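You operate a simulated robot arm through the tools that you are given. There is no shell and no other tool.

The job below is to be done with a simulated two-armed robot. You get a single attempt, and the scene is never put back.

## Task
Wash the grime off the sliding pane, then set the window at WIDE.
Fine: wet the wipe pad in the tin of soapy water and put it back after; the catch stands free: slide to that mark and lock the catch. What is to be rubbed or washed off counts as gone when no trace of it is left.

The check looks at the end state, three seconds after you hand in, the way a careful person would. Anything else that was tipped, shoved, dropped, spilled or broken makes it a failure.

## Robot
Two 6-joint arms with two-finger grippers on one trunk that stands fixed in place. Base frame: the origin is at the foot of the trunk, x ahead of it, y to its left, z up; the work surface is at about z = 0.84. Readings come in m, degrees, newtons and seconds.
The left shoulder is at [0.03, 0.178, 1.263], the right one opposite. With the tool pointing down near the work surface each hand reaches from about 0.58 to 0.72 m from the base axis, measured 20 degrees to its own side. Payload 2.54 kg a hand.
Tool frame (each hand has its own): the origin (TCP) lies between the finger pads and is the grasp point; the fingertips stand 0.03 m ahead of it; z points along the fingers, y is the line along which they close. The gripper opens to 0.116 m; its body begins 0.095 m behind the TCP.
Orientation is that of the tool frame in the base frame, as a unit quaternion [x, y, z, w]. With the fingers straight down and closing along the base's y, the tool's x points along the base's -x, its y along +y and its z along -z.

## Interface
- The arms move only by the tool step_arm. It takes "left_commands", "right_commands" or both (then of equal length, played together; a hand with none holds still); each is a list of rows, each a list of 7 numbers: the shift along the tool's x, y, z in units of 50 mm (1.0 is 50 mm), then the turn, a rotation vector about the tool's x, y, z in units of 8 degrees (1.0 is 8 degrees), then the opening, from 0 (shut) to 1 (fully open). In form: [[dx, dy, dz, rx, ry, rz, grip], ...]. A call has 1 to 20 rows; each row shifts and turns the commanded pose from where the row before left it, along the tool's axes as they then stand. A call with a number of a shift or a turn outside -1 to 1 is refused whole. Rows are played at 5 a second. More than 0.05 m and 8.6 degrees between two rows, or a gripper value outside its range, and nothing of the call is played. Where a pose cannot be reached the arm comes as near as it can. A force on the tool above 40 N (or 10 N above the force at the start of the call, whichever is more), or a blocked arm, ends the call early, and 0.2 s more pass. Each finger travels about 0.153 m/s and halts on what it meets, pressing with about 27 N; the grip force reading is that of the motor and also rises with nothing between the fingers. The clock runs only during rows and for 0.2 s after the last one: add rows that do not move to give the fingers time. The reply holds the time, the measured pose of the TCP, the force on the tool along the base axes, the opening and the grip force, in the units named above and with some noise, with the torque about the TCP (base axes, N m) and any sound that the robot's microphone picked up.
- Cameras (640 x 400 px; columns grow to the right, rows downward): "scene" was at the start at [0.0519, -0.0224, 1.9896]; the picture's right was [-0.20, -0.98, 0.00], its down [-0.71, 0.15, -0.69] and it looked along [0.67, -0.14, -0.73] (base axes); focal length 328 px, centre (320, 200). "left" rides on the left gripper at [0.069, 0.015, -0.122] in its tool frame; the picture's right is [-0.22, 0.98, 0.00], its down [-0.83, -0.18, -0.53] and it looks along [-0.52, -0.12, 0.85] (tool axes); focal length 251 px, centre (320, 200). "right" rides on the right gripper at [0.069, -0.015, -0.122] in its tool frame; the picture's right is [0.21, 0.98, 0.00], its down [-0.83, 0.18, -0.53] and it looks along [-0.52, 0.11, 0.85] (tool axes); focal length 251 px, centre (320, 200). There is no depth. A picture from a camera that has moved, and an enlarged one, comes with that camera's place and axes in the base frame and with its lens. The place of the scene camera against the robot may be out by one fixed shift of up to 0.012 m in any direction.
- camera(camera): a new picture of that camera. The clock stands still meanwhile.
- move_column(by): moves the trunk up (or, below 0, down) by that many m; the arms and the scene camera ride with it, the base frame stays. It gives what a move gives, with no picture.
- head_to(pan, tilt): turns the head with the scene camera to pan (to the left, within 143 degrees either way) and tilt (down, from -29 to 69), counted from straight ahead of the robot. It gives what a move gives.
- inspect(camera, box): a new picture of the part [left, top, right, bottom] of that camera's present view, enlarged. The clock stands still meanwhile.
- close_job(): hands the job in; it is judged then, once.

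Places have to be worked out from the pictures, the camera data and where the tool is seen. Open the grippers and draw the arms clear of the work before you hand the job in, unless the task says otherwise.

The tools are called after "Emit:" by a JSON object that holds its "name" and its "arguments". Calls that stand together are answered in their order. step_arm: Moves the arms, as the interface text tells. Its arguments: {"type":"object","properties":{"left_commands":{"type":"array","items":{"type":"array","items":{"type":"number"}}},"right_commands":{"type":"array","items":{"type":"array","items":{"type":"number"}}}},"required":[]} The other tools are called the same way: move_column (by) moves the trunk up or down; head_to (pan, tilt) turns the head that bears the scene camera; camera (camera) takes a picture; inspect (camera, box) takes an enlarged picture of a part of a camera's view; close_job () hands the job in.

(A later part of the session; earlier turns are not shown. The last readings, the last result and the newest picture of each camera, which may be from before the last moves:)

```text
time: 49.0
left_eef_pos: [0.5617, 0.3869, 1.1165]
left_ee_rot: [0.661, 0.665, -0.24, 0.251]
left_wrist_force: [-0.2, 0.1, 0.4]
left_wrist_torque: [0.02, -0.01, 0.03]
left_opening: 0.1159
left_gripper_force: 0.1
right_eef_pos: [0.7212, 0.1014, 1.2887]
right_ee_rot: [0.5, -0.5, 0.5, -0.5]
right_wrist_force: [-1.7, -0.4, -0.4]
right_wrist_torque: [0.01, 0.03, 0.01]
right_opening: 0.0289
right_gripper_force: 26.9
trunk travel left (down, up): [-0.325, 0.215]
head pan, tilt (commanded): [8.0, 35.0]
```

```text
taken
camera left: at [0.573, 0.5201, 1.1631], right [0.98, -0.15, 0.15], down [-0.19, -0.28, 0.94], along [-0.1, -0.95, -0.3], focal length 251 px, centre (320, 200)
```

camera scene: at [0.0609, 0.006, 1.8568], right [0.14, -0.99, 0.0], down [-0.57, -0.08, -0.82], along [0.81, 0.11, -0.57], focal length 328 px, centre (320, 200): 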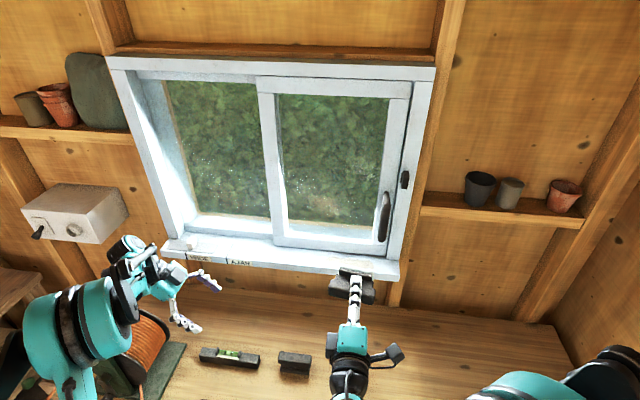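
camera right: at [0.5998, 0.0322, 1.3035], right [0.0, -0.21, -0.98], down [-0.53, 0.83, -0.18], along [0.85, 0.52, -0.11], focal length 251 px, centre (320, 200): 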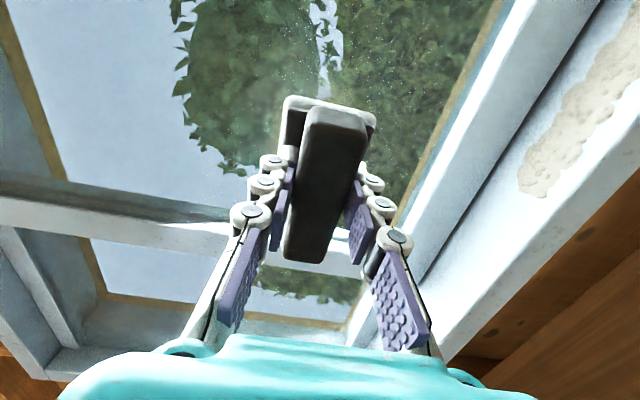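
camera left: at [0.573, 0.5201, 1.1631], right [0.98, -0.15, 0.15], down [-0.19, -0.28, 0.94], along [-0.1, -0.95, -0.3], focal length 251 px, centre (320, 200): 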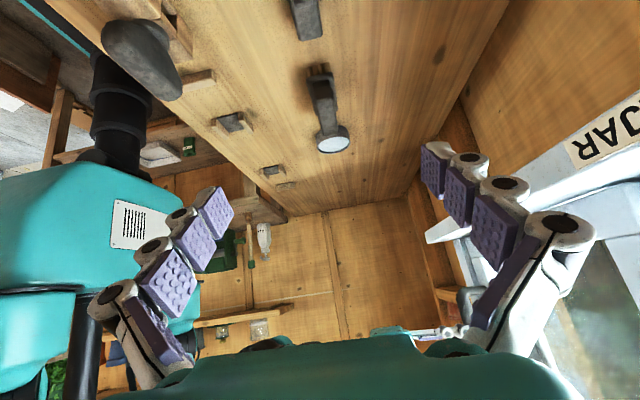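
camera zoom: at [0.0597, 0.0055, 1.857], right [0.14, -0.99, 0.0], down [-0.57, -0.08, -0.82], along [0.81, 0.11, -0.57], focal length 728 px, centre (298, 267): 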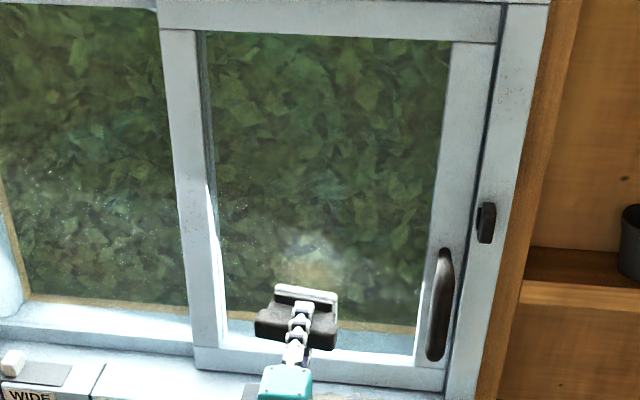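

The pad is at y 0.10, z 1.29, facing the pane; the tan patch shows just above it in the scene view. I creep forward 40 mm, then continue in 2 mm steps.

Emit:
{"name": "step_arm", "arguments": {"right_commands": [[0, 0, 0.2, 0, 0, 0, 0], [0, 0, 0.2, 0, 0, 0, 0], [0, 0, 0.2, 0, 0, 0, 0], [0, 0, 0.2, 0, 0, 0, 0], [0, 0, 0, 0, 0, 0, 0]]}}

Emit:
{"name": "step_arm", "arguments": {"right_commands": [[0, 0, 0.04, 0, 0, 0, 0], [0, 0, 0.04, 0, 0, 0, 0], [0, 0, 0.04, 0, 0, 0, 0], [0, 0, 0.04, 0, 0, 0, 0], [0, 0, 0, 0, 0, 0, 0]]}}

Emit:
{"name": "camera", "arguments": {"camera": "right"}}

```text
time: 50.2
left_eef_pos: [0.559, 0.3884, 1.1172]
left_ee_rot: [0.662, 0.664, -0.241, 0.251]
left_wrist_force: [0.1, 0.3, 0.0]
left_wrist_torque: [0.04, 0.02, -0.02]
left_opening: 0.1159
left_gripper_force: 0.0
right_eef_pos: [0.7597, 0.1021, 1.2888]
right_ee_rot: [-0.499, 0.499, -0.5, 0.501]
right_wrist_force: [-17.2, -0.8, -0.1]
right_wrist_torque: [-0.04, 0.06, 0.64]
right_opening: 0.0291
right_gripper_force: 27.0
trunk travel left (down, up): [-0.325, 0.215]
head pan, tilt (commanded): [8.0, 35.0]
```

```text
time: 51.4
left_eef_pos: [0.559, 0.3873, 1.1174]
left_ee_rot: [0.663, 0.664, -0.24, 0.251]
left_wrist_force: [0.6, -0.2, 0.0]
left_wrist_torque: [0.03, 0.03, 0.01]
left_opening: 0.116
left_gripper_force: 0.0
right_eef_pos: [0.7656, 0.1015, 1.2884]
right_ee_rot: [0.499, -0.499, 0.501, -0.501]
right_wrist_force: [-22.5, -2.9, -1.6]
right_wrist_torque: [-0.06, 0.06, 0.05]
right_opening: 0.029
right_gripper_force: 27.1
trunk travel left (down, up): [-0.325, 0.215]
head pan, tilt (commanded): [8.0, 35.0]
```

```text
taken
camera right: at [0.6445, 0.0327, 1.3042], right [0.0, -0.21, -0.98], down [-0.53, 0.83, -0.18], along [0.85, 0.52, -0.11], focal length 251 px, centre (320, 200)
```

right: 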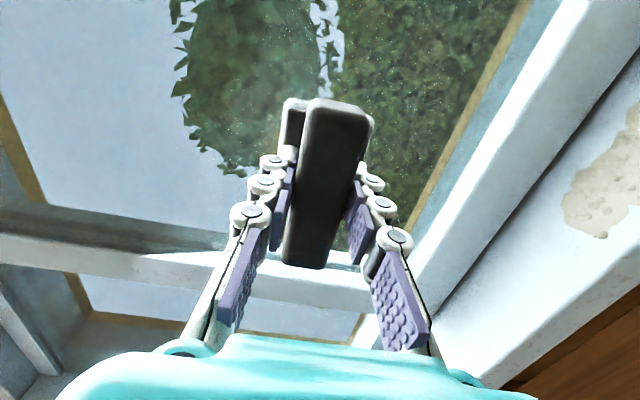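

The felt has met the glass (about 20 N, and the yaw torque vanished, so it lies flat). I ease off slightly to about 10–12 N and make a first vertical stroke up, then look.

Emit:
{"name": "step_arm", "arguments": {"right_commands": [[0, 0, -0.03, 0, 0, 0, 0], [0, -0.15, 0, 0, 0, 0, 0], [0, -0.15, 0, 0, 0, 0, 0], [0, -0.15, 0, 0, 0, 0, 0], [0, -0.15, 0, 0, 0, 0, 0], [0, -0.15, 0, 0, 0, 0, 0], [0, -0.15, 0, 0, 0, 0, 0], [0, -0.15, 0, 0, 0, 0, 0], [0, -0.15, 0, 0, 0, 0, 0], [0, 0, 0, 0, 0, 0, 0]]}}

Emit:
{"name": "camera", "arguments": {"camera": "right"}}

Emit:
{"name": "inspect", "arguments": {"camera": "scene", "box": [260, 120, 400, 240]}}

```text
time: 53.6
left_eef_pos: [0.5604, 0.3881, 1.1165]
left_ee_rot: [0.662, 0.664, -0.24, 0.251]
left_wrist_force: [-0.1, 0.0, 0.1]
left_wrist_torque: [-0.01, -0.02, 0.03]
left_opening: 0.1159
left_gripper_force: 0.1
right_eef_pos: [0.7667, 0.1014, 1.348]
right_ee_rot: [0.5, -0.499, 0.501, -0.5]
right_wrist_force: [-14.6, 0.8, -6.2]
right_wrist_torque: [-0.02, 0.17, -0.01]
right_opening: 0.0289
right_gripper_force: 26.6
trunk travel left (down, up): [-0.325, 0.215]
head pan, tilt (commanded): [8.0, 35.0]
```

```text
taken
camera right: at [0.6447, 0.0336, 1.3638], right [0.0, -0.21, -0.98], down [-0.53, 0.83, -0.18], along [0.85, 0.52, -0.11], focal length 251 px, centre (320, 200)
```

right: 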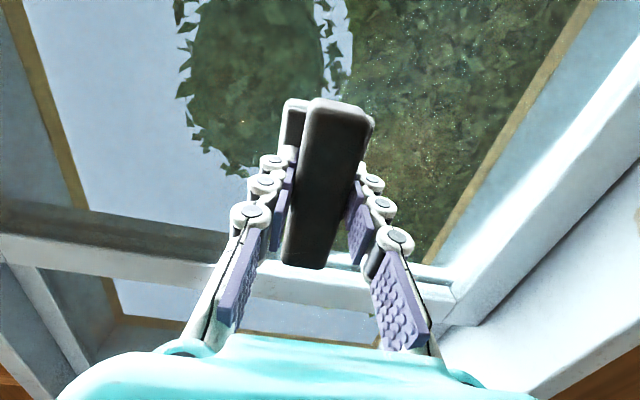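

```text
3.33 times, centred on (330, 180) of scene
camera zoom: at [0.0582, 0.0063, 1.857], right [0.14, -0.99, 0.0], down [-0.57, -0.08, -0.82], along [0.81, 0.11, -0.57], focal length 1092 px, centre (287, 267)
```

zoom: 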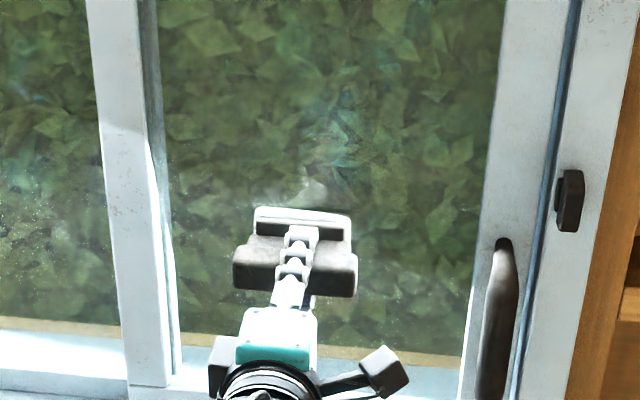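

The tan patch already looks reduced; the force is steady near 15 N. I continue the stroke up to z 1.40 and then down to about 1.23 in the same column.

Emit:
{"name": "step_arm", "arguments": {"right_commands": [[0, -0.15, 0, 0, 0, 0, 0], [0, -0.15, 0, 0, 0, 0, 0], [0, -0.15, 0, 0, 0, 0, 0], [0, -0.15, 0, 0, 0, 0, 0], [0, -0.15, 0, 0, 0, 0, 0], [0, -0.15, 0, 0, 0, 0, 0], [0, -0.15, 0, 0, 0, 0, 0], [0, 0.285, 0, 0, 0, 0, 0], [0, 0.285, 0, 0, 0, 0, 0], [0, 0.285, 0, 0, 0, 0, 0], [0, 0.285, 0, 0, 0, 0, 0], [0, 0.285, 0, 0, 0, 0, 0], [0, 0.285, 0, 0, 0, 0, 0], [0, 0.285, 0, 0, 0, 0, 0], [0, 0.285, 0, 0, 0, 0, 0], [0, 0.285, 0, 0, 0, 0, 0], [0, 0.285, 0, 0, 0, 0, 0], [0, 0.285, 0, 0, 0, 0, 0], [0, 0.285, 0, 0, 0, 0, 0], [0, 0, 0, 0, 0, 0, 0]]}}

Emit:
{"name": "inspect", "arguments": {"camera": "scene", "box": [260, 120, 400, 240]}}

Emit:
{"name": "camera", "arguments": {"camera": "right"}}

```text
time: 57.8
left_eef_pos: [0.5588, 0.3884, 1.1169]
left_ee_rot: [0.662, 0.664, -0.24, 0.251]
left_wrist_force: [-1.1, 1.2, -0.2]
left_wrist_torque: [0.0, 0.01, 0.06]
left_opening: 0.1162
left_gripper_force: 0.0
right_eef_pos: [0.7677, 0.1022, 1.2294]
right_ee_rot: [-0.5, 0.499, -0.5, 0.501]
right_wrist_force: [-11.2, 0.3, 3.5]
right_wrist_torque: [0.0, -0.12, 0.0]
right_opening: 0.029
right_gripper_force: 27.4
trunk travel left (down, up): [-0.325, 0.215]
head pan, tilt (commanded): [8.0, 35.0]
```

```text
3.33 times, centred on (330, 180) of scene
camera zoom: at [0.0579, 0.0062, 1.857], right [0.14, -0.99, 0.0], down [-0.57, -0.08, -0.82], along [0.81, 0.11, -0.57], focal length 1092 px, centre (287, 267)
```

zoom: 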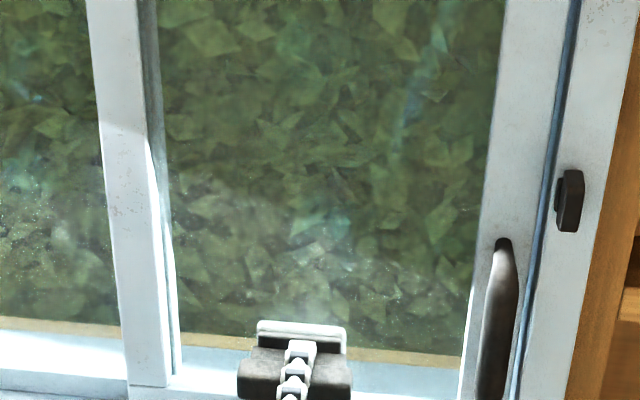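

```text
taken
camera right: at [0.6449, 0.0333, 1.2449], right [0.0, -0.21, -0.98], down [-0.53, 0.83, -0.18], along [0.85, 0.52, -0.11], focal length 251 px, centre (320, 200)
```

right: 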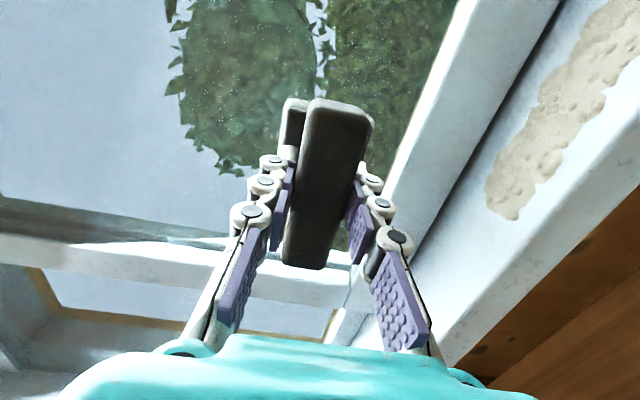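

The centre column is free of tan now; a faint pale trace remains to the right of the stroke. I lift off, shift right by 62 mm, press again and stroke up that column.

Emit:
{"name": "step_arm", "arguments": {"right_commands": [[0, 0, -0.2, 0, 0, 0, 0], [0.62, 0, 0, 0, 0, 0, 0], [0.62, 0, 0, 0, 0, 0, 0], [0, 0, 0.1, 0, 0, 0, 0], [0, 0, 0.05, 0, 0, 0, 0], [0, 0, 0.05, 0, 0, 0, 0], [0, 0, 0, 0, 0, 0, 0]]}}

Emit:
{"name": "step_arm", "arguments": {"right_commands": [[0, -0.285, 0, 0, 0, 0, 0], [0, -0.285, 0, 0, 0, 0, 0], [0, -0.285, 0, 0, 0, 0, 0], [0, -0.285, 0, 0, 0, 0, 0], [0, -0.285, 0, 0, 0, 0, 0], [0, -0.285, 0, 0, 0, 0, 0], [0, -0.285, 0, 0, 0, 0, 0], [0, -0.285, 0, 0, 0, 0, 0], [0, -0.285, 0, 0, 0, 0, 0], [0, -0.285, 0, 0, 0, 0, 0], [0, -0.285, 0, 0, 0, 0, 0], [0, -0.285, 0, 0, 0, 0, 0], [0, 0, 0, 0, 0, 0, 0]]}}

Emit:
{"name": "inspect", "arguments": {"camera": "scene", "box": [260, 120, 400, 240]}}

```text
time: 59.4
left_eef_pos: [0.5607, 0.3889, 1.1168]
left_ee_rot: [0.662, 0.664, -0.24, 0.252]
left_wrist_force: [0.7, 0.0, 0.1]
left_wrist_torque: [0.0, 0.0, 0.03]
left_opening: 0.116
left_gripper_force: 0.1
right_eef_pos: [0.7672, 0.04, 1.2297]
right_ee_rot: [-0.5, 0.5, -0.5, 0.501]
right_wrist_force: [-15.0, -0.6, -6.3]
right_wrist_torque: [0.0, 0.21, 0.02]
right_opening: 0.0289
right_gripper_force: 26.6
trunk travel left (down, up): [-0.325, 0.215]
head pan, tilt (commanded): [8.0, 35.0]
```

```text
time: 62.2
left_eef_pos: [0.5609, 0.3881, 1.1164]
left_ee_rot: [0.661, 0.664, -0.241, 0.253]
left_wrist_force: [-0.1, -0.1, 0.1]
left_wrist_torque: [-0.01, 0.02, 0.01]
left_opening: 0.1157
left_gripper_force: 0.1
right_eef_pos: [0.7667, 0.0397, 1.3997]
right_ee_rot: [0.499, -0.5, 0.501, -0.5]
right_wrist_force: [-9.2, 0.2, -2.8]
right_wrist_torque: [-0.01, 0.07, 0.01]
right_opening: 0.0289
right_gripper_force: 27.0
trunk travel left (down, up): [-0.325, 0.215]
head pan, tilt (commanded): [8.0, 35.0]
```

```text
3.33 times, centred on (330, 180) of scene
camera zoom: at [0.0591, 0.0061, 1.857], right [0.14, -0.99, 0.0], down [-0.57, -0.08, -0.82], along [0.81, 0.11, -0.57], focal length 1092 px, centre (287, 267)
```

zoom: 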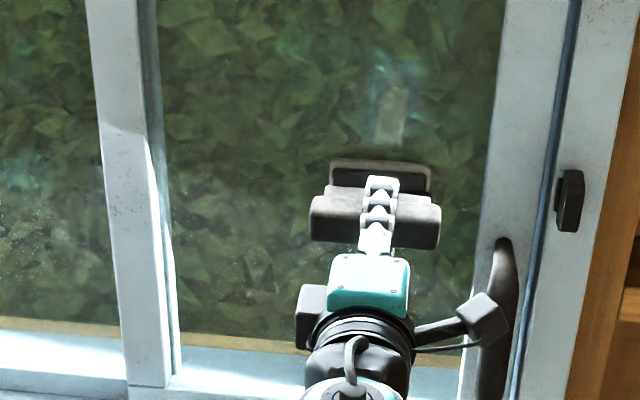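

The bluish shapes move with the hand, so they are only reflections. I stroke back down this column.

Emit:
{"name": "step_arm", "arguments": {"right_commands": [[0, 0.285, 0, 0, 0, 0, 0], [0, 0.285, 0, 0, 0, 0, 0], [0, 0.285, 0, 0, 0, 0, 0], [0, 0.285, 0, 0, 0, 0, 0], [0, 0.285, 0, 0, 0, 0, 0], [0, 0.285, 0, 0, 0, 0, 0], [0, 0.285, 0, 0, 0, 0, 0], [0, 0.285, 0, 0, 0, 0, 0], [0, 0.285, 0, 0, 0, 0, 0], [0, 0.285, 0, 0, 0, 0, 0], [0, 0.285, 0, 0, 0, 0, 0], [0, 0.285, 0, 0, 0, 0, 0], [0, 0, 0, 0, 0, 0, 0]]}}

Emit:
{"name": "step_arm", "arguments": {"right_commands": [[0, 0, -0.2, 0, 0, 0, 0], [-0.8, 0, 0, 0, 0, 0, 0], [-0.8, 0, 0, 0, 0, 0, 0], [-0.8, 0, 0, 0, 0, 0, 0], [0, 0, 0.1, 0, 0, 0, 0], [0, 0, 0.05, 0, 0, 0, 0], [0, 0, 0.05, 0, 0, 0, 0], [0, 0, 0, 0, 0, 0, 0]]}}

Emit:
{"name": "inspect", "arguments": {"camera": "scene", "box": [260, 120, 400, 240]}}

Emit:
{"name": "camera", "arguments": {"camera": "right"}}

```text
time: 65.0
left_eef_pos: [0.5601, 0.3887, 1.1157]
left_ee_rot: [0.662, 0.664, -0.241, 0.251]
left_wrist_force: [1.0, 0.3, 0.2]
left_wrist_torque: [-0.02, 0.02, 0.01]
left_opening: 0.1162
left_gripper_force: 0.0
right_eef_pos: [0.7656, 0.0406, 1.2299]
right_ee_rot: [0.5, -0.499, 0.501, -0.5]
right_wrist_force: [-6.8, 0.4, 1.7]
right_wrist_torque: [-0.01, -0.06, -0.02]
right_opening: 0.0289
right_gripper_force: 27.6
trunk travel left (down, up): [-0.325, 0.215]
head pan, tilt (commanded): [8.0, 35.0]
```

```text
time: 66.8
left_eef_pos: [0.5598, 0.3887, 1.1174]
left_ee_rot: [0.662, 0.664, -0.241, 0.251]
left_wrist_force: [-0.5, 0.3, -0.3]
left_wrist_torque: [0.01, -0.02, -0.01]
left_opening: 0.1161
left_gripper_force: 0.1
right_eef_pos: [0.7668, 0.1599, 1.2299]
right_ee_rot: [0.5, -0.5, 0.501, -0.499]
right_wrist_force: [-7.4, 0.3, -2.1]
right_wrist_torque: [0.04, 0.11, -0.04]
right_opening: 0.029
right_gripper_force: 26.9
trunk travel left (down, up): [-0.325, 0.215]
head pan, tilt (commanded): [8.0, 35.0]
```

```text
3.33 times, centred on (330, 180) of scene
camera zoom: at [0.0595, 0.0064, 1.8569], right [0.14, -0.99, 0.0], down [-0.57, -0.08, -0.82], along [0.81, 0.11, -0.57], focal length 1092 px, centre (287, 267)
```

zoom: 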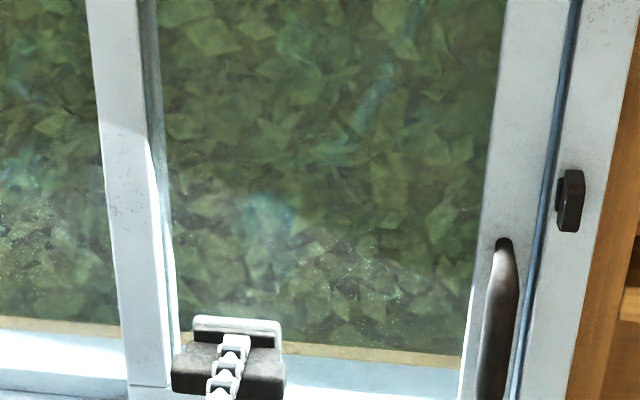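

```text
taken
camera right: at [0.6451, 0.0917, 1.2448], right [0.0, -0.21, -0.98], down [-0.53, 0.83, -0.18], along [0.85, 0.52, -0.11], focal length 251 px, centre (320, 200)
```

right: 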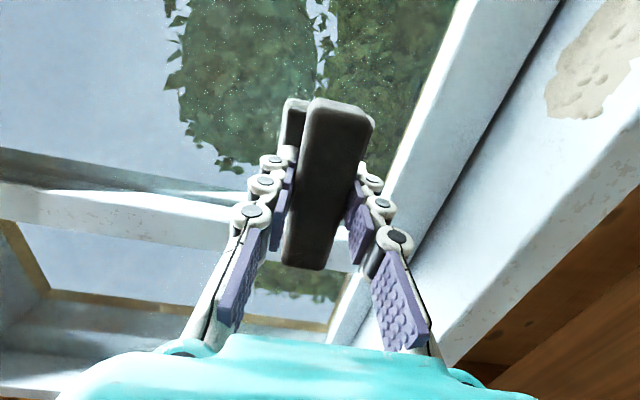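

No tan is left in the middle or right columns. I stroke the left column up and down as well.

Emit:
{"name": "step_arm", "arguments": {"right_commands": [[0, 0, 0.02, 0, 0, 0, 0], [0, -0.285, 0, 0, 0, 0, 0], [0, -0.285, 0, 0, 0, 0, 0], [0, -0.285, 0, 0, 0, 0, 0], [0, -0.285, 0, 0, 0, 0, 0], [0, -0.285, 0, 0, 0, 0, 0], [0, -0.285, 0, 0, 0, 0, 0], [0, -0.285, 0, 0, 0, 0, 0], [0, -0.285, 0, 0, 0, 0, 0], [0, -0.285, 0, 0, 0, 0, 0], [0, -0.285, 0, 0, 0, 0, 0], [0, -0.285, 0, 0, 0, 0, 0], [0, -0.285, 0, 0, 0, 0, 0], [0, 0, 0, 0, 0, 0, 0]]}}

Emit:
{"name": "step_arm", "arguments": {"right_commands": [[0, 0.285, 0, 0, 0, 0, 0], [0, 0.285, 0, 0, 0, 0, 0], [0, 0.285, 0, 0, 0, 0, 0], [0, 0.285, 0, 0, 0, 0, 0], [0, 0.285, 0, 0, 0, 0, 0], [0, 0.285, 0, 0, 0, 0, 0], [0, 0.285, 0, 0, 0, 0, 0], [0, 0.285, 0, 0, 0, 0, 0], [0, 0.285, 0, 0, 0, 0, 0], [0, 0.285, 0, 0, 0, 0, 0], [0, 0.285, 0, 0, 0, 0, 0], [0, 0.285, 0, 0, 0, 0, 0], [0, 0, 0, 0, 0, 0, 0]]}}

```text
time: 69.8
left_eef_pos: [0.5603, 0.3888, 1.1165]
left_ee_rot: [0.662, 0.664, -0.24, 0.251]
left_wrist_force: [-0.3, 0.3, -0.3]
left_wrist_torque: [0.0, -0.03, -0.03]
left_opening: 0.1163
left_gripper_force: 0.0
right_eef_pos: [0.7664, 0.1598, 1.4011]
right_ee_rot: [0.499, -0.5, 0.501, -0.501]
right_wrist_force: [-14.8, -0.3, -6.1]
right_wrist_torque: [0.01, 0.12, -0.02]
right_opening: 0.0288
right_gripper_force: 27.1
trunk travel left (down, up): [-0.325, 0.215]
head pan, tilt (commanded): [8.0, 35.0]
```

```text
time: 72.6
left_eef_pos: [0.5604, 0.3878, 1.1161]
left_ee_rot: [0.662, 0.664, -0.24, 0.251]
left_wrist_force: [0.3, 0.9, -0.1]
left_wrist_torque: [-0.02, -0.02, -0.02]
left_opening: 0.1161
left_gripper_force: 0.1
right_eef_pos: [0.7666, 0.1602, 1.2316]
right_ee_rot: [-0.499, 0.5, -0.5, 0.501]
right_wrist_force: [-10.1, 0.3, 3.9]
right_wrist_torque: [-0.04, -0.1, 0.01]
right_opening: 0.0293
right_gripper_force: 26.9
trunk travel left (down, up): [-0.325, 0.215]
head pan, tilt (commanded): [8.0, 35.0]
```

Three overlapping columns (y 0.01–0.205, z 1.20–1.43) are washed. I back the hand away to get a clear view of the whole pane.

Emit:
{"name": "step_arm", "arguments": {"right_commands": [[0, 0, -0.4, 0, 0, 0, 0], [0.53, -0.18, -0.76, 0, 0, 0, 0], [0.53, -0.18, -0.76, 0, 0, 0, 0], [0.53, -0.18, -0.76, 0, 0, 0, 0], [0.53, -0.18, -0.76, 0, 0, 0, 0], [0.53, -0.18, -0.76, 0, 0, 0, 0], [0.53, -0.18, -0.76, 0, 0, 0, 0], [0, 0, 0, 0, 0, 0, 0]]}}

Emit:
{"name": "inspect", "arguments": {"camera": "scene", "box": [260, 80, 420, 250]}}

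Emit:
{"name": "inspect", "arguments": {"camera": "scene", "box": [270, 160, 390, 240]}}

Emit:
{"name": "camera", "arguments": {"camera": "right"}}

Emit:
{"name": "camera", "arguments": {"camera": "scene"}}

```text
time: 74.4
left_eef_pos: [0.5633, 0.3889, 1.115]
left_ee_rot: [0.662, 0.664, -0.242, 0.25]
left_wrist_force: [1.0, -0.2, -0.2]
left_wrist_torque: [-0.08, 0.0, -0.04]
left_opening: 0.116
left_gripper_force: 0.1
right_eef_pos: [0.5246, 0.0029, 1.2856]
right_ee_rot: [0.501, -0.5, 0.499, -0.5]
right_wrist_force: [-0.3, 0.2, -0.6]
right_wrist_torque: [-0.03, 0.02, 0.0]
right_opening: 0.0291
right_gripper_force: 27.1
right hand out of reach, approached as far as the arm can: row 7
trunk travel left (down, up): [-0.325, 0.215]
head pan, tilt (commanded): [8.0, 35.0]
```

```text
2.35 times, centred on (340, 165) of scene
camera zoom: at [0.0629, 0.0074, 1.8568], right [0.14, -0.99, 0.0], down [-0.57, -0.08, -0.82], along [0.81, 0.11, -0.57], focal length 771 px, centre (273, 282)
```

zoom: 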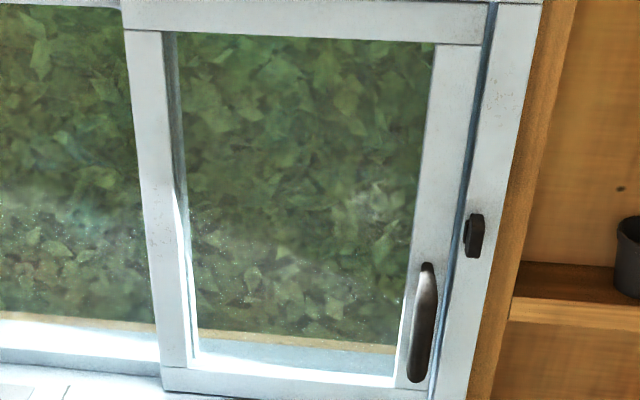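

```text
5.00 times, centred on (330, 200) of scene
camera zoom: at [0.0629, 0.0074, 1.8568], right [0.14, -0.99, 0.0], down [-0.57, -0.08, -0.82], along [0.81, 0.11, -0.57], focal length 1638 px, centre (270, 200)
```

zoom: 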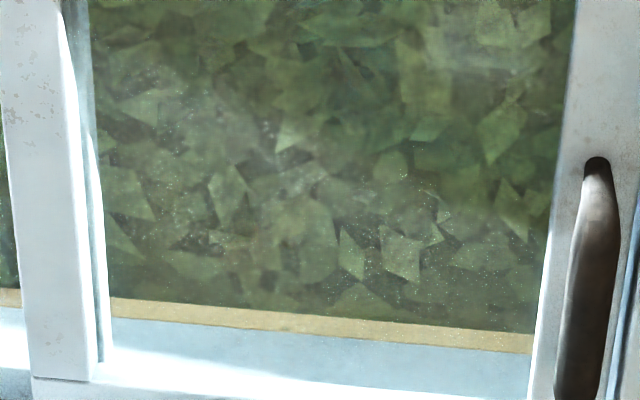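

```text
taken
camera right: at [0.4028, -0.0662, 1.3019], right [0.0, -0.22, -0.98], down [-0.53, 0.83, -0.18], along [0.85, 0.52, -0.12], focal length 251 px, centre (320, 200)
```

right: 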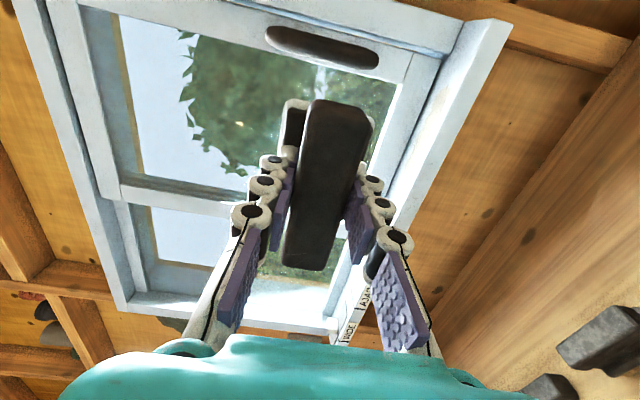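

```text
taken
camera scene: at [0.0629, 0.0074, 1.8568], right [0.14, -0.99, 0.0], down [-0.57, -0.08, -0.82], along [0.81, 0.11, -0.57], focal length 328 px, centre (320, 200)
```

scene: 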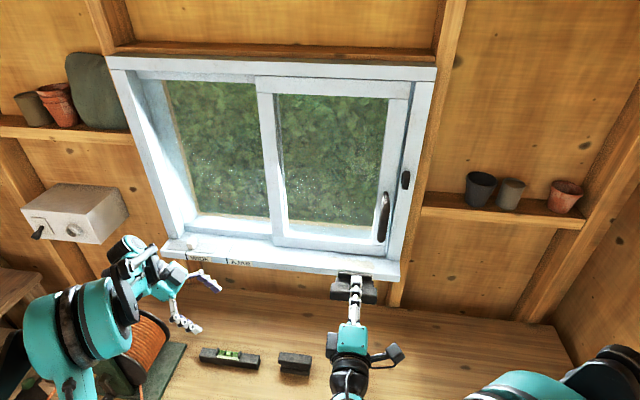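

The tan blotch is gone from the scene view, but I want a closer independent look. I swing the left hand's camera to face the window (turning about the vertical in place).

Emit:
{"name": "step_arm", "arguments": {"left_commands": [[0, 0, -0.6, 0, 0, 0, 1], [-0.612, 0.011, -0.709, 0, 0, 0, 1], [0, 0, 0, -0.612, 0.011, -0.709, 1], [0, 0, 0, -0.612, 0.011, -0.709, 1], [0, 0, 0, -0.612, 0.011, -0.709, 1], [0, 0, 0, -0.612, 0.011, -0.709, 1], [0, 0, 0, -0.612, 0.011, -0.709, 1], [0, 0, 0, -0.612, 0.011, -0.709, 1], [0, 0, 0, -0.612, 0.011, -0.709, 1], [0, 0, 0, -0.612, 0.011, -0.709, 1], [0, 0, 0, -0.612, 0.011, -0.709, 1], [0, 0, 0, -0.612, 0.011, -0.709, 1], [0, 0, 0, -0.612, 0.011, -0.709, 1], [0, 0, 0, -0.612, 0.011, -0.709, 1], [0, 0, 0, 0, 0, 0, 1]]}}

Emit:
{"name": "camera", "arguments": {"camera": "left"}}

```text
time: 77.6
left_eef_pos: [0.5619, 0.4087, 1.185]
left_ee_rot: [-0.002, 0.937, 0.009, 0.348]
left_wrist_force: [0.2, -0.3, 0.0]
left_wrist_torque: [-0.03, 0.02, 0.0]
left_opening: 0.1161
left_gripper_force: 0.0
right_eef_pos: [0.5224, 0.0018, 1.2858]
right_ee_rot: [0.501, -0.5, 0.5, -0.5]
right_wrist_force: [0.7, -0.8, -0.7]
right_wrist_torque: [0.01, 0.03, -0.05]
right_opening: 0.0291
right_gripper_force: 26.7
trunk travel left (down, up): [-0.325, 0.215]
head pan, tilt (commanded): [8.0, 35.0]
```

```text
taken
camera left: at [0.4277, 0.4222, 1.2316], right [0.15, 0.98, 0.15], down [0.28, -0.19, 0.94], along [0.95, -0.1, -0.3], focal length 251 px, centre (320, 200)
```

left: 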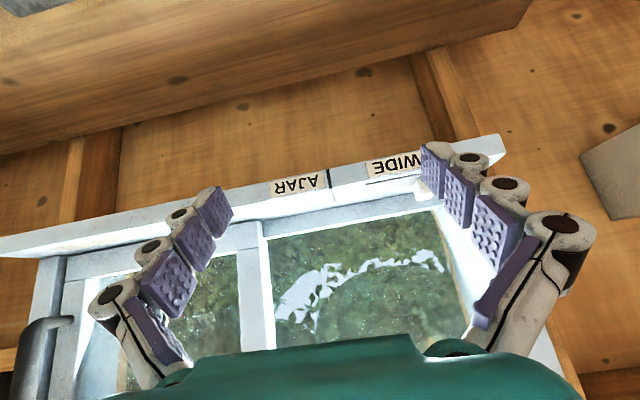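

Emit:
{"name": "step_arm", "arguments": {"left_commands": [[-0.62, -0.56, -0.34, 0, 0, 0, 1], [-0.62, -0.56, -0.34, 0, 0, 0, 1], [-0.62, -0.56, -0.34, 0, 0, 0, 1], [-0.62, -0.56, -0.34, 0, 0, 0, 1], [-0.62, -0.56, -0.34, 0, 0, 0, 1], [-0.62, -0.56, -0.34, 0, 0, 0, 1], [0, 0, 0, 0, 0, 0, 1]]}}

Emit:
{"name": "camera", "arguments": {"camera": "left"}}

```text
time: 79.2
left_eef_pos: [0.6353, 0.2376, 1.3817]
left_ee_rot: [0.0, 0.937, 0.007, 0.348]
left_wrist_force: [-0.5, 0.7, -0.6]
left_wrist_torque: [0.0, 0.0, -0.02]
left_opening: 0.1158
left_gripper_force: 0.1
right_eef_pos: [0.5239, 0.0024, 1.2864]
right_ee_rot: [0.501, -0.5, 0.499, -0.5]
right_wrist_force: [-0.4, -0.3, -0.8]
right_wrist_torque: [0.0, 0.04, -0.02]
right_opening: 0.029
right_gripper_force: 26.9
trunk travel left (down, up): [-0.325, 0.215]
head pan, tilt (commanded): [8.0, 35.0]
```

```text
taken
camera left: at [0.5025, 0.2514, 1.4275], right [0.16, 0.98, 0.15], down [0.28, -0.19, 0.94], along [0.95, -0.1, -0.3], focal length 251 px, centre (320, 200)
```

left: 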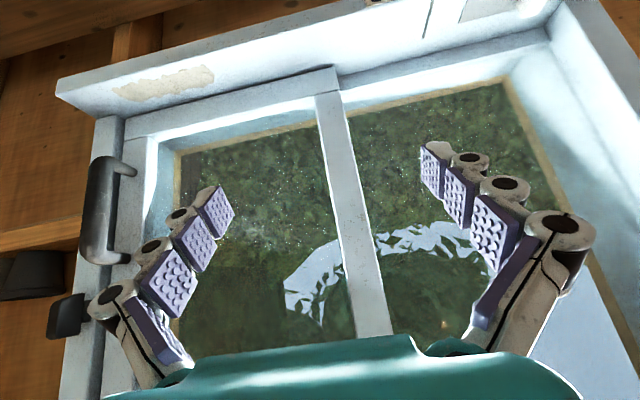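

Emit:
{"name": "inspect", "arguments": {"camera": "left", "box": [170, 100, 350, 270]}}

Emit:
{"name": "inspect", "arguments": {"camera": "left", "box": [210, 140, 330, 240]}}

Emit:
{"name": "inspect", "arguments": {"camera": "left", "box": [330, 70, 540, 240]}}

```text
2.35 times, centred on (260, 185) of left
camera zoom: at [0.5025, 0.2514, 1.4275], right [0.16, 0.98, 0.15], down [0.28, -0.19, 0.94], along [0.95, -0.1, -0.3], focal length 592 px, centre (461, 235)
```

zoom: 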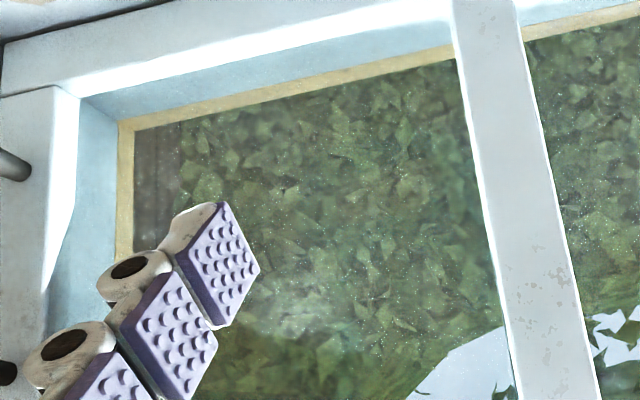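

```text
4.00 times, centred on (270, 190) of left
camera zoom: at [0.5025, 0.2514, 1.4275], right [0.16, 0.98, 0.15], down [0.28, -0.19, 0.94], along [0.95, -0.1, -0.3], focal length 1006 px, centre (520, 240)
```

zoom: 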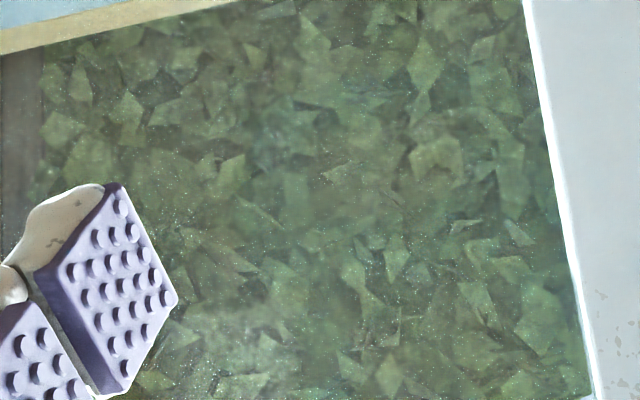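

```text
2.35 times, centred on (435, 155) of left
camera zoom: at [0.5025, 0.2514, 1.4275], right [0.16, 0.98, 0.15], down [0.28, -0.19, 0.94], along [0.95, -0.1, -0.3], focal length 592 px, centre (49, 306)
```

zoom: 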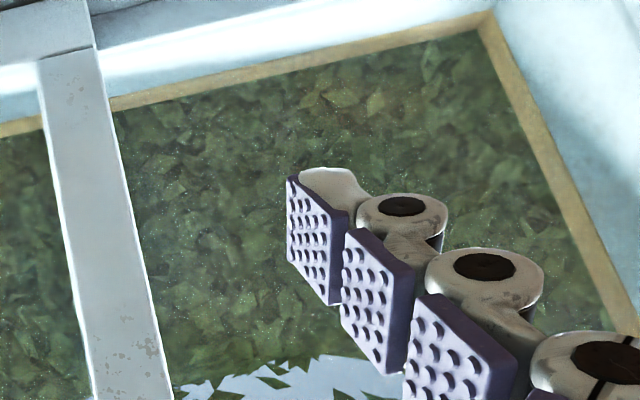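

From here the area where the tan patch was (around the middle of this enlarged view) shows only foliage. I take one more angle to be sure nothing faint remains.

Emit:
{"name": "step_arm", "arguments": {"left_commands": [[0.4, -0.6, 0.5, 0, 0, 0, 1], [0.4, -0.6, 0.4, 0, 0, 0, 1], [0, 0, 0, 0, 0, 0, 1]]}}

Emit:
{"name": "camera", "arguments": {"camera": "left"}}

Emit:
{"name": "inspect", "arguments": {"camera": "left", "box": [220, 90, 420, 270]}}

```text
time: 80.0
left_eef_pos: [0.6387, 0.1773, 1.3202]
left_ee_rot: [-0.001, 0.937, 0.007, 0.348]
left_wrist_force: [0.3, 1.0, 0.9]
left_wrist_torque: [0.01, 0.01, -0.02]
left_opening: 0.1158
left_gripper_force: 0.1
right_eef_pos: [0.5242, 0.0017, 1.2872]
right_ee_rot: [0.501, -0.5, 0.5, -0.5]
right_wrist_force: [-0.2, -0.5, -0.8]
right_wrist_torque: [-0.01, 0.05, -0.01]
right_opening: 0.029
right_gripper_force: 27.3
trunk travel left (down, up): [-0.325, 0.215]
head pan, tilt (commanded): [8.0, 35.0]
```

```text
taken
camera left: at [0.5026, 0.1922, 1.3659], right [0.16, 0.98, 0.15], down [0.28, -0.19, 0.94], along [0.95, -0.1, -0.3], focal length 251 px, centre (320, 200)
```

left: 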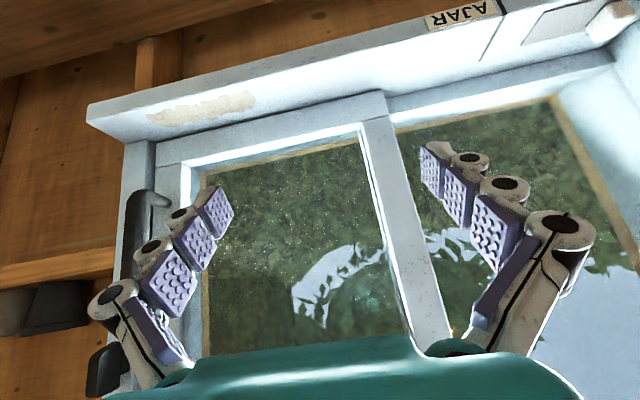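

```text
2.22 times, centred on (320, 180) of left
camera zoom: at [0.5026, 0.1922, 1.3659], right [0.16, 0.98, 0.15], down [0.28, -0.19, 0.94], along [0.95, -0.1, -0.3], focal length 559 px, centre (320, 244)
```

zoom: 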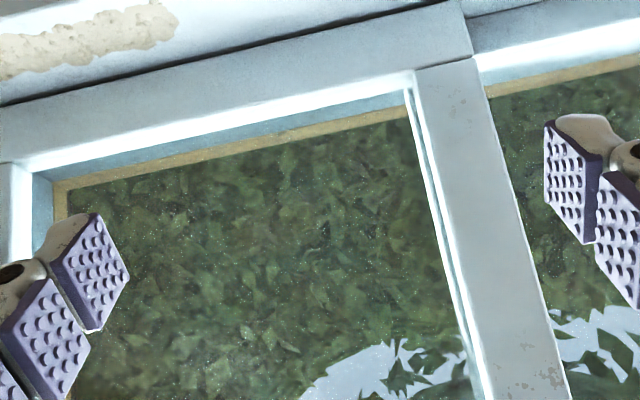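

Clean from every angle. Now I move the left hand aside and turn the right hand tool-down again to take the pad back to its place.

Emit:
{"name": "step_arm", "arguments": {"left_commands": [[0, 0.9, 0, 0, 0, 0, 1], [0, 0.9, 0, 0, 0, 0, 1], [0, 0.9, 0, 0, 0, 0, 1], [0, 0.9, 0, 0, 0, 0, 1], [0.5, 0.5, -0.5, 0, 0, 0, 1], [0.5, 0.5, -0.5, 0, 0, 0, 1], [0, 0, 0, 0, 0, 0, 1]]}}

Emit:
{"name": "step_arm", "arguments": {"right_commands": [[0, 0, 0, -0.9375, 0, 0, 0], [0, 0, 0, -0.9375, 0, 0, 0], [0, 0, 0, -0.9375, 0, 0, 0], [0, 0, 0, -0.9375, 0, 0, 0], [0, 0, 0, -0.9375, 0, 0, 0], [0, 0, 0, -0.9375, 0, 0, 0], [0, 0, 0, -0.9375, 0, 0, 0], [0, 0, 0, -0.9375, 0, 0, 0], [0, 0, 0, -0.9375, 0, 0, 0], [0, 0, 0, -0.9375, 0, 0, 0], [0, 0, 0, -0.9375, 0, 0, 0], [0, 0, 0, -0.9375, 0, 0, 0], [0, 0, 0, 0, 0, 0, 0]]}}

```text
time: 81.6
left_eef_pos: [0.5653, 0.408, 1.3284]
left_ee_rot: [0.0, 0.937, 0.008, 0.349]
left_wrist_force: [0.4, -0.2, 0.9]
left_wrist_torque: [-0.02, 0.02, -0.02]
left_opening: 0.116
left_gripper_force: 0.0
right_eef_pos: [0.526, 0.0009, 1.2868]
right_ee_rot: [0.501, -0.5, 0.499, -0.499]
right_wrist_force: [0.6, -0.7, -0.7]
right_wrist_torque: [0.02, -0.01, 0.04]
right_opening: 0.0288
right_gripper_force: 27.1
trunk travel left (down, up): [-0.325, 0.215]
head pan, tilt (commanded): [8.0, 35.0]
```

```text
time: 84.4
left_eef_pos: [0.5633, 0.4067, 1.329]
left_ee_rot: [0.0, 0.937, 0.007, 0.349]
left_wrist_force: [-0.2, -0.5, 0.0]
left_wrist_torque: [0.02, -0.02, -0.01]
left_opening: 0.1158
left_gripper_force: 0.1
right_eef_pos: [0.5207, 0.0002, 1.2868]
right_ee_rot: [-0.707, 0.708, 0.0, 0.0]
right_wrist_force: [-0.8, 0.8, -1.0]
right_wrist_torque: [-0.02, -0.04, -0.01]
right_opening: 0.0289
right_gripper_force: 27.2
trunk travel left (down, up): [-0.325, 0.215]
head pan, tilt (commanded): [8.0, 35.0]
```

Emit:
{"name": "step_arm", "arguments": {"right_commands": [[0.445, -0.12, 0.7175, 0, 0, 0, 0], [0.445, -0.12, 0.7175, 0, 0, 0, 0], [0.445, -0.12, 0.7175, 0, 0, 0, 0], [0.445, -0.12, 0.7175, 0, 0, 0, 0], [0.445, -0.12, 0.7175, 0, 0, 0, 0], [0.445, -0.12, 0.7175, 0, 0, 0, 0], [0.445, -0.12, 0.7175, 0, 0, 0, 0], [0.445, -0.12, 0.7175, 0, 0, 0, 0], [0, 0, 0, 0, 0, 0, 0]]}}

Emit:
{"name": "camera", "arguments": {"camera": "right"}}

Emit:
{"name": "head_to", "arguments": {"pan": -5, "tilt": 55}}

Emit:
{"name": "camera", "arguments": {"camera": "scene"}}

```text
time: 86.4
left_eef_pos: [0.5633, 0.4083, 1.33]
left_ee_rot: [-0.001, 0.937, 0.008, 0.349]
left_wrist_force: [-0.4, 0.0, 0.0]
left_wrist_torque: [0.0, -0.02, 0.0]
left_opening: 0.1159
left_gripper_force: 0.1
right_eef_pos: [0.5701, -0.176, 1.0001]
right_ee_rot: [-0.707, 0.707, 0.0, 0.0]
right_wrist_force: [0.2, 0.9, -0.3]
right_wrist_torque: [-0.01, -0.03, 0.04]
right_opening: 0.0291
right_gripper_force: 26.8
trunk travel left (down, up): [-0.325, 0.215]
head pan, tilt (commanded): [8.0, 35.0]
```

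```text
taken
camera right: at [0.5845, -0.2442, 1.1215], right [-0.98, -0.21, 0.0], down [-0.18, 0.83, 0.53], along [-0.11, 0.52, -0.85], focal length 251 px, centre (320, 200)
```

right: 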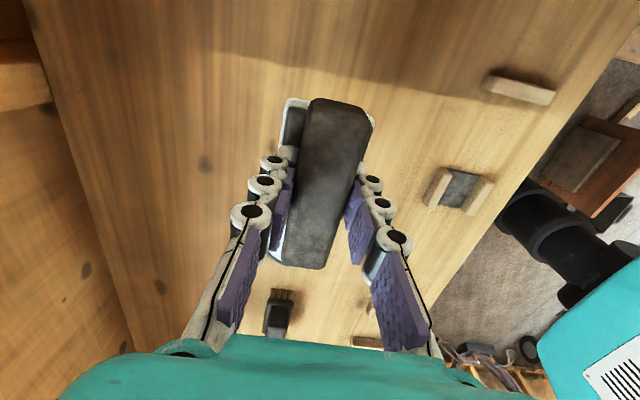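

```text
time: 87.2
left_eef_pos: [0.5647, 0.4073, 1.3297]
left_ee_rot: [-0.001, 0.937, 0.009, 0.349]
left_wrist_force: [0.6, -0.1, -0.1]
left_wrist_torque: [0.02, -0.02, 0.0]
left_opening: 0.1162
left_gripper_force: 0.0
right_eef_pos: [0.5708, -0.1753, 0.9991]
right_ee_rot: [-0.707, 0.707, 0.0, 0.0]
right_wrist_force: [0.3, -0.2, -0.3]
right_wrist_torque: [0.01, 0.04, -0.02]
right_opening: 0.0292
right_gripper_force: 27.0
trunk travel left (down, up): [-0.325, 0.215]
head pan, tilt (commanded): [-5.0, 55.0]
```

```text
taken
camera scene: at [0.0458, -0.0125, 1.8287], right [-0.09, -1.0, 0.0], down [-0.82, 0.07, -0.57], along [0.57, -0.05, -0.82], focal length 328 px, centre (320, 200)
```

scene: 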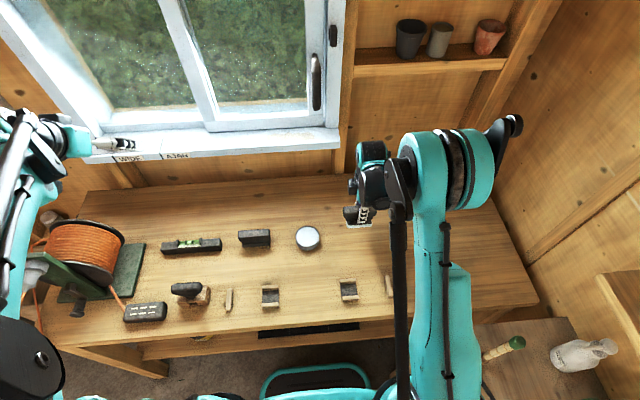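

The pad hangs level over its old place. I lower to about 1 cm above the bench, then feel for contact in 1–2 mm steps.

Emit:
{"name": "step_arm", "arguments": {"right_commands": [[0.02, 0.02, 0.6, 0, 0, 0, 0], [0.02, 0.01, 0.6, 0, 0, 0, 0], [0, 0, 0.6, 0, 0, 0, 0], [0, 0, 0, 0, 0, 0, 0]]}}

Emit:
{"name": "step_arm", "arguments": {"right_commands": [[0, 0, 0.04, 0, 0, 0, 0], [0, 0, 0.04, 0, 0, 0, 0], [0, 0, 0, 0, 0, 0, 0]]}}

```text
time: 88.2
left_eef_pos: [0.5637, 0.4077, 1.3296]
left_ee_rot: [-0.001, 0.937, 0.008, 0.349]
left_wrist_force: [0.2, 0.3, -0.7]
left_wrist_torque: [0.01, -0.06, 0.01]
left_opening: 0.116
left_gripper_force: 0.0
right_eef_pos: [0.5694, -0.1777, 0.9092]
right_ee_rot: [0.707, -0.707, -0.001, -0.001]
right_wrist_force: [-0.1, -0.5, -0.9]
right_wrist_torque: [0.02, 0.01, -0.03]
right_opening: 0.0293
right_gripper_force: 26.4
trunk travel left (down, up): [-0.325, 0.215]
head pan, tilt (commanded): [-5.0, 55.0]
```

```text
time: 89.0
left_eef_pos: [0.565, 0.4087, 1.3275]
left_ee_rot: [0.0, 0.937, 0.008, 0.349]
left_wrist_force: [-0.2, -0.1, -0.7]
left_wrist_torque: [0.02, 0.02, 0.03]
left_opening: 0.116
left_gripper_force: 0.1
right_eef_pos: [0.5701, -0.1774, 0.9042]
right_ee_rot: [-0.707, 0.708, -0.001, 0.0]
right_wrist_force: [-0.2, -0.1, -0.9]
right_wrist_torque: [0.01, 0.0, -0.01]
right_opening: 0.0293
right_gripper_force: 26.6
trunk travel left (down, up): [-0.325, 0.215]
head pan, tilt (commanded): [-5.0, 55.0]
```

Emit:
{"name": "step_arm", "arguments": {"right_commands": [[0, 0, 0.03, 0, 0, 0, 0], [0, 0, 0.03, 0, 0, 0, 0], [0, 0, 0, 0, 0, 0, 0]]}}

Emit:
{"name": "step_arm", "arguments": {"right_commands": [[0, 0, 0.02, 0, 0, 0, 0], [0, 0, 0.02, 0, 0, 0, 0], [0, 0, 0, 0, 0, 0, 0]]}}

```text
time: 89.8
left_eef_pos: [0.5629, 0.4082, 1.3293]
left_ee_rot: [-0.001, 0.937, 0.009, 0.348]
left_wrist_force: [0.9, -0.2, 0.6]
left_wrist_torque: [0.01, -0.04, -0.01]
left_opening: 0.116
left_gripper_force: 0.0
right_eef_pos: [0.5694, -0.1779, 0.9029]
right_ee_rot: [-0.707, 0.707, 0.0, -0.001]
right_wrist_force: [0.7, -1.2, -1.0]
right_wrist_torque: [-0.01, -0.01, -0.02]
right_opening: 0.029
right_gripper_force: 26.8
trunk travel left (down, up): [-0.325, 0.215]
head pan, tilt (commanded): [-5.0, 55.0]
```

```text
time: 90.6
left_eef_pos: [0.5637, 0.4076, 1.3291]
left_ee_rot: [-0.001, 0.937, 0.009, 0.348]
left_wrist_force: [-0.1, -0.7, 1.0]
left_wrist_torque: [-0.02, 0.07, -0.03]
left_opening: 0.116
left_gripper_force: 0.1
right_eef_pos: [0.5701, -0.1781, 0.9]
right_ee_rot: [-0.707, 0.707, 0.0, 0.0]
right_wrist_force: [0.7, -0.3, -0.2]
right_wrist_torque: [0.02, 0.03, -0.02]
right_opening: 0.0289
right_gripper_force: 27.1
trunk travel left (down, up): [-0.325, 0.215]
head pan, tilt (commanded): [-5.0, 55.0]
```

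Emit:
{"name": "step_arm", "arguments": {"right_commands": [[0, 0, 0.02, 0, 0, 0, 0], [0, 0, 0.02, 0, 0, 0, 0], [0, 0, 0.02, 0, 0, 0, 0], [0, 0, 0, 0, 0, 0, 0]]}}

Emit:
{"name": "step_arm", "arguments": {"right_commands": [[0, 0, 0.02, 0, 0, 0, 0], [0, 0, 0.02, 0, 0, 0, 0], [0, 0, 0, 0, 0, 0, 0]]}}

```text
time: 91.6
left_eef_pos: [0.5647, 0.4079, 1.3292]
left_ee_rot: [0.0, 0.937, 0.007, 0.349]
left_wrist_force: [-0.1, -0.1, 0.4]
left_wrist_torque: [0.03, 0.02, 0.04]
left_opening: 0.1157
left_gripper_force: 0.0
right_eef_pos: [0.5678, -0.1785, 0.8963]
right_ee_rot: [0.707, -0.707, 0.0, -0.001]
right_wrist_force: [0.6, 0.0, -0.9]
right_wrist_torque: [0.0, 0.0, -0.01]
right_opening: 0.029
right_gripper_force: 26.9
trunk travel left (down, up): [-0.325, 0.215]
head pan, tilt (commanded): [-5.0, 55.0]
```

```text
time: 92.4
left_eef_pos: [0.5632, 0.4079, 1.328]
left_ee_rot: [-0.001, 0.937, 0.008, 0.348]
left_wrist_force: [1.5, -0.2, 0.5]
left_wrist_torque: [-0.02, 0.02, 0.01]
left_opening: 0.1162
left_gripper_force: 0.0
right_eef_pos: [0.5679, -0.1777, 0.8954]
right_ee_rot: [0.707, -0.707, 0.0, 0.0]
right_wrist_force: [0.5, -0.2, -1.7]
right_wrist_torque: [0.0, 0.0, 0.03]
right_opening: 0.0286
right_gripper_force: 27.2
trunk travel left (down, up): [-0.325, 0.215]
head pan, tilt (commanded): [-5.0, 55.0]
```

Emit:
{"name": "step_arm", "arguments": {"right_commands": [[0, 0, 0.02, 0, 0, 0, 0], [0, 0, 0.02, 0, 0, 0, 0], [0, 0, 0, 0, 0, 0, 0]]}}

Emit:
{"name": "step_arm", "arguments": {"right_commands": [[0, 0, 0.02, 0, 0, 0, 0], [0, 0, 0.02, 0, 0, 0, 0], [0, 0, 0, 0, 0, 0, 0]]}}

Emit:
{"name": "inspect", "arguments": {"camera": "scene", "box": [310, 180, 410, 250]}}

```text
time: 93.2
left_eef_pos: [0.5637, 0.408, 1.3289]
left_ee_rot: [-0.001, 0.937, 0.008, 0.348]
left_wrist_force: [-0.7, -0.5, 0.6]
left_wrist_torque: [-0.01, 0.02, 0.01]
left_opening: 0.116
left_gripper_force: 0.1
right_eef_pos: [0.5692, -0.179, 0.8938]
right_ee_rot: [0.708, -0.706, -0.001, 0.0]
right_wrist_force: [0.6, 0.1, -1.0]
right_wrist_torque: [0.0, 0.0, 0.0]
right_opening: 0.0291
right_gripper_force: 27.2
trunk travel left (down, up): [-0.325, 0.215]
head pan, tilt (commanded): [-5.0, 55.0]
```

```text
time: 94.0
left_eef_pos: [0.5638, 0.4069, 1.3296]
left_ee_rot: [-0.001, 0.937, 0.009, 0.349]
left_wrist_force: [0.8, -0.6, 0.5]
left_wrist_torque: [-0.01, 0.03, -0.01]
left_opening: 0.1159
left_gripper_force: 0.0
right_eef_pos: [0.5687, -0.1772, 0.8926]
right_ee_rot: [0.708, -0.707, 0.001, -0.001]
right_wrist_force: [3.0, -0.1, 10.2]
right_wrist_torque: [0.37, -0.04, -0.06]
right_opening: 0.0292
right_gripper_force: 27.2
trunk travel left (down, up): [-0.325, 0.215]
head pan, tilt (commanded): [-5.0, 55.0]
```

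```text
5.71 times, centred on (360, 215) of scene
camera zoom: at [0.0449, -0.0123, 1.8288], right [-0.09, -1.0, 0.0], down [-0.82, 0.07, -0.57], along [0.57, -0.05, -0.82], focal length 1872 px, centre (91, 114)
```

zoom: 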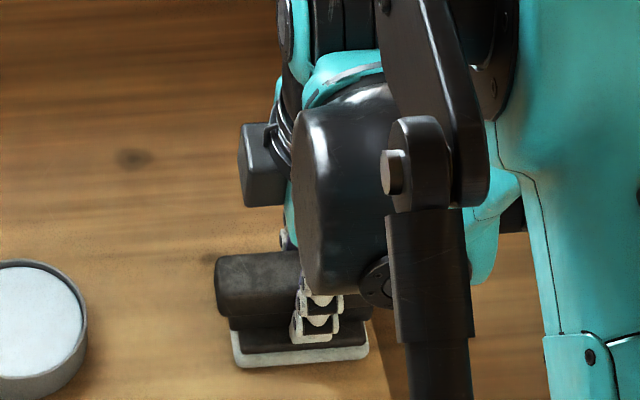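

The felt has touched down (10 N at TCP z 0.893). I open the fingers and let go.

Emit:
{"name": "step_arm", "arguments": {"right_commands": [[0, 0, 0, 0, 0, 0, 0.3], [0, 0, 0, 0, 0, 0, 0.45], [0, 0, 0, 0, 0, 0, 0.7], [0, 0, 0, 0, 0, 0, 1], [0, 0, 0, 0, 0, 0, 1]]}}

Emit:
{"name": "camera", "arguments": {"camera": "right"}}

```text
time: 95.2
left_eef_pos: [0.5637, 0.4081, 1.3297]
left_ee_rot: [-0.001, 0.937, 0.009, 0.348]
left_wrist_force: [0.4, -0.2, -0.4]
left_wrist_torque: [-0.02, -0.02, 0.0]
left_opening: 0.1161
left_gripper_force: 0.0
right_eef_pos: [0.5689, -0.1782, 0.8912]
right_ee_rot: [-0.707, 0.707, 0.0, 0.0]
right_wrist_force: [-0.7, 0.5, 0.1]
right_wrist_torque: [-0.02, -0.04, -0.01]
right_opening: 0.1159
right_gripper_force: 0.0
trunk travel left (down, up): [-0.325, 0.215]
head pan, tilt (commanded): [-5.0, 55.0]
```

```text
taken
camera right: at [0.5842, -0.2463, 1.0131], right [-0.98, -0.21, 0.0], down [-0.18, 0.83, 0.53], along [-0.11, 0.52, -0.85], focal length 251 px, centre (320, 200)
```

right: 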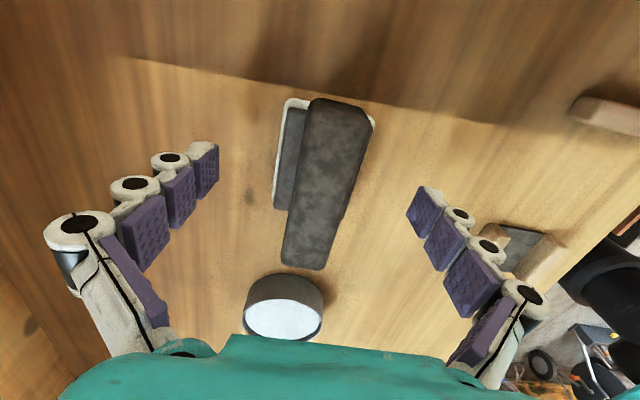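

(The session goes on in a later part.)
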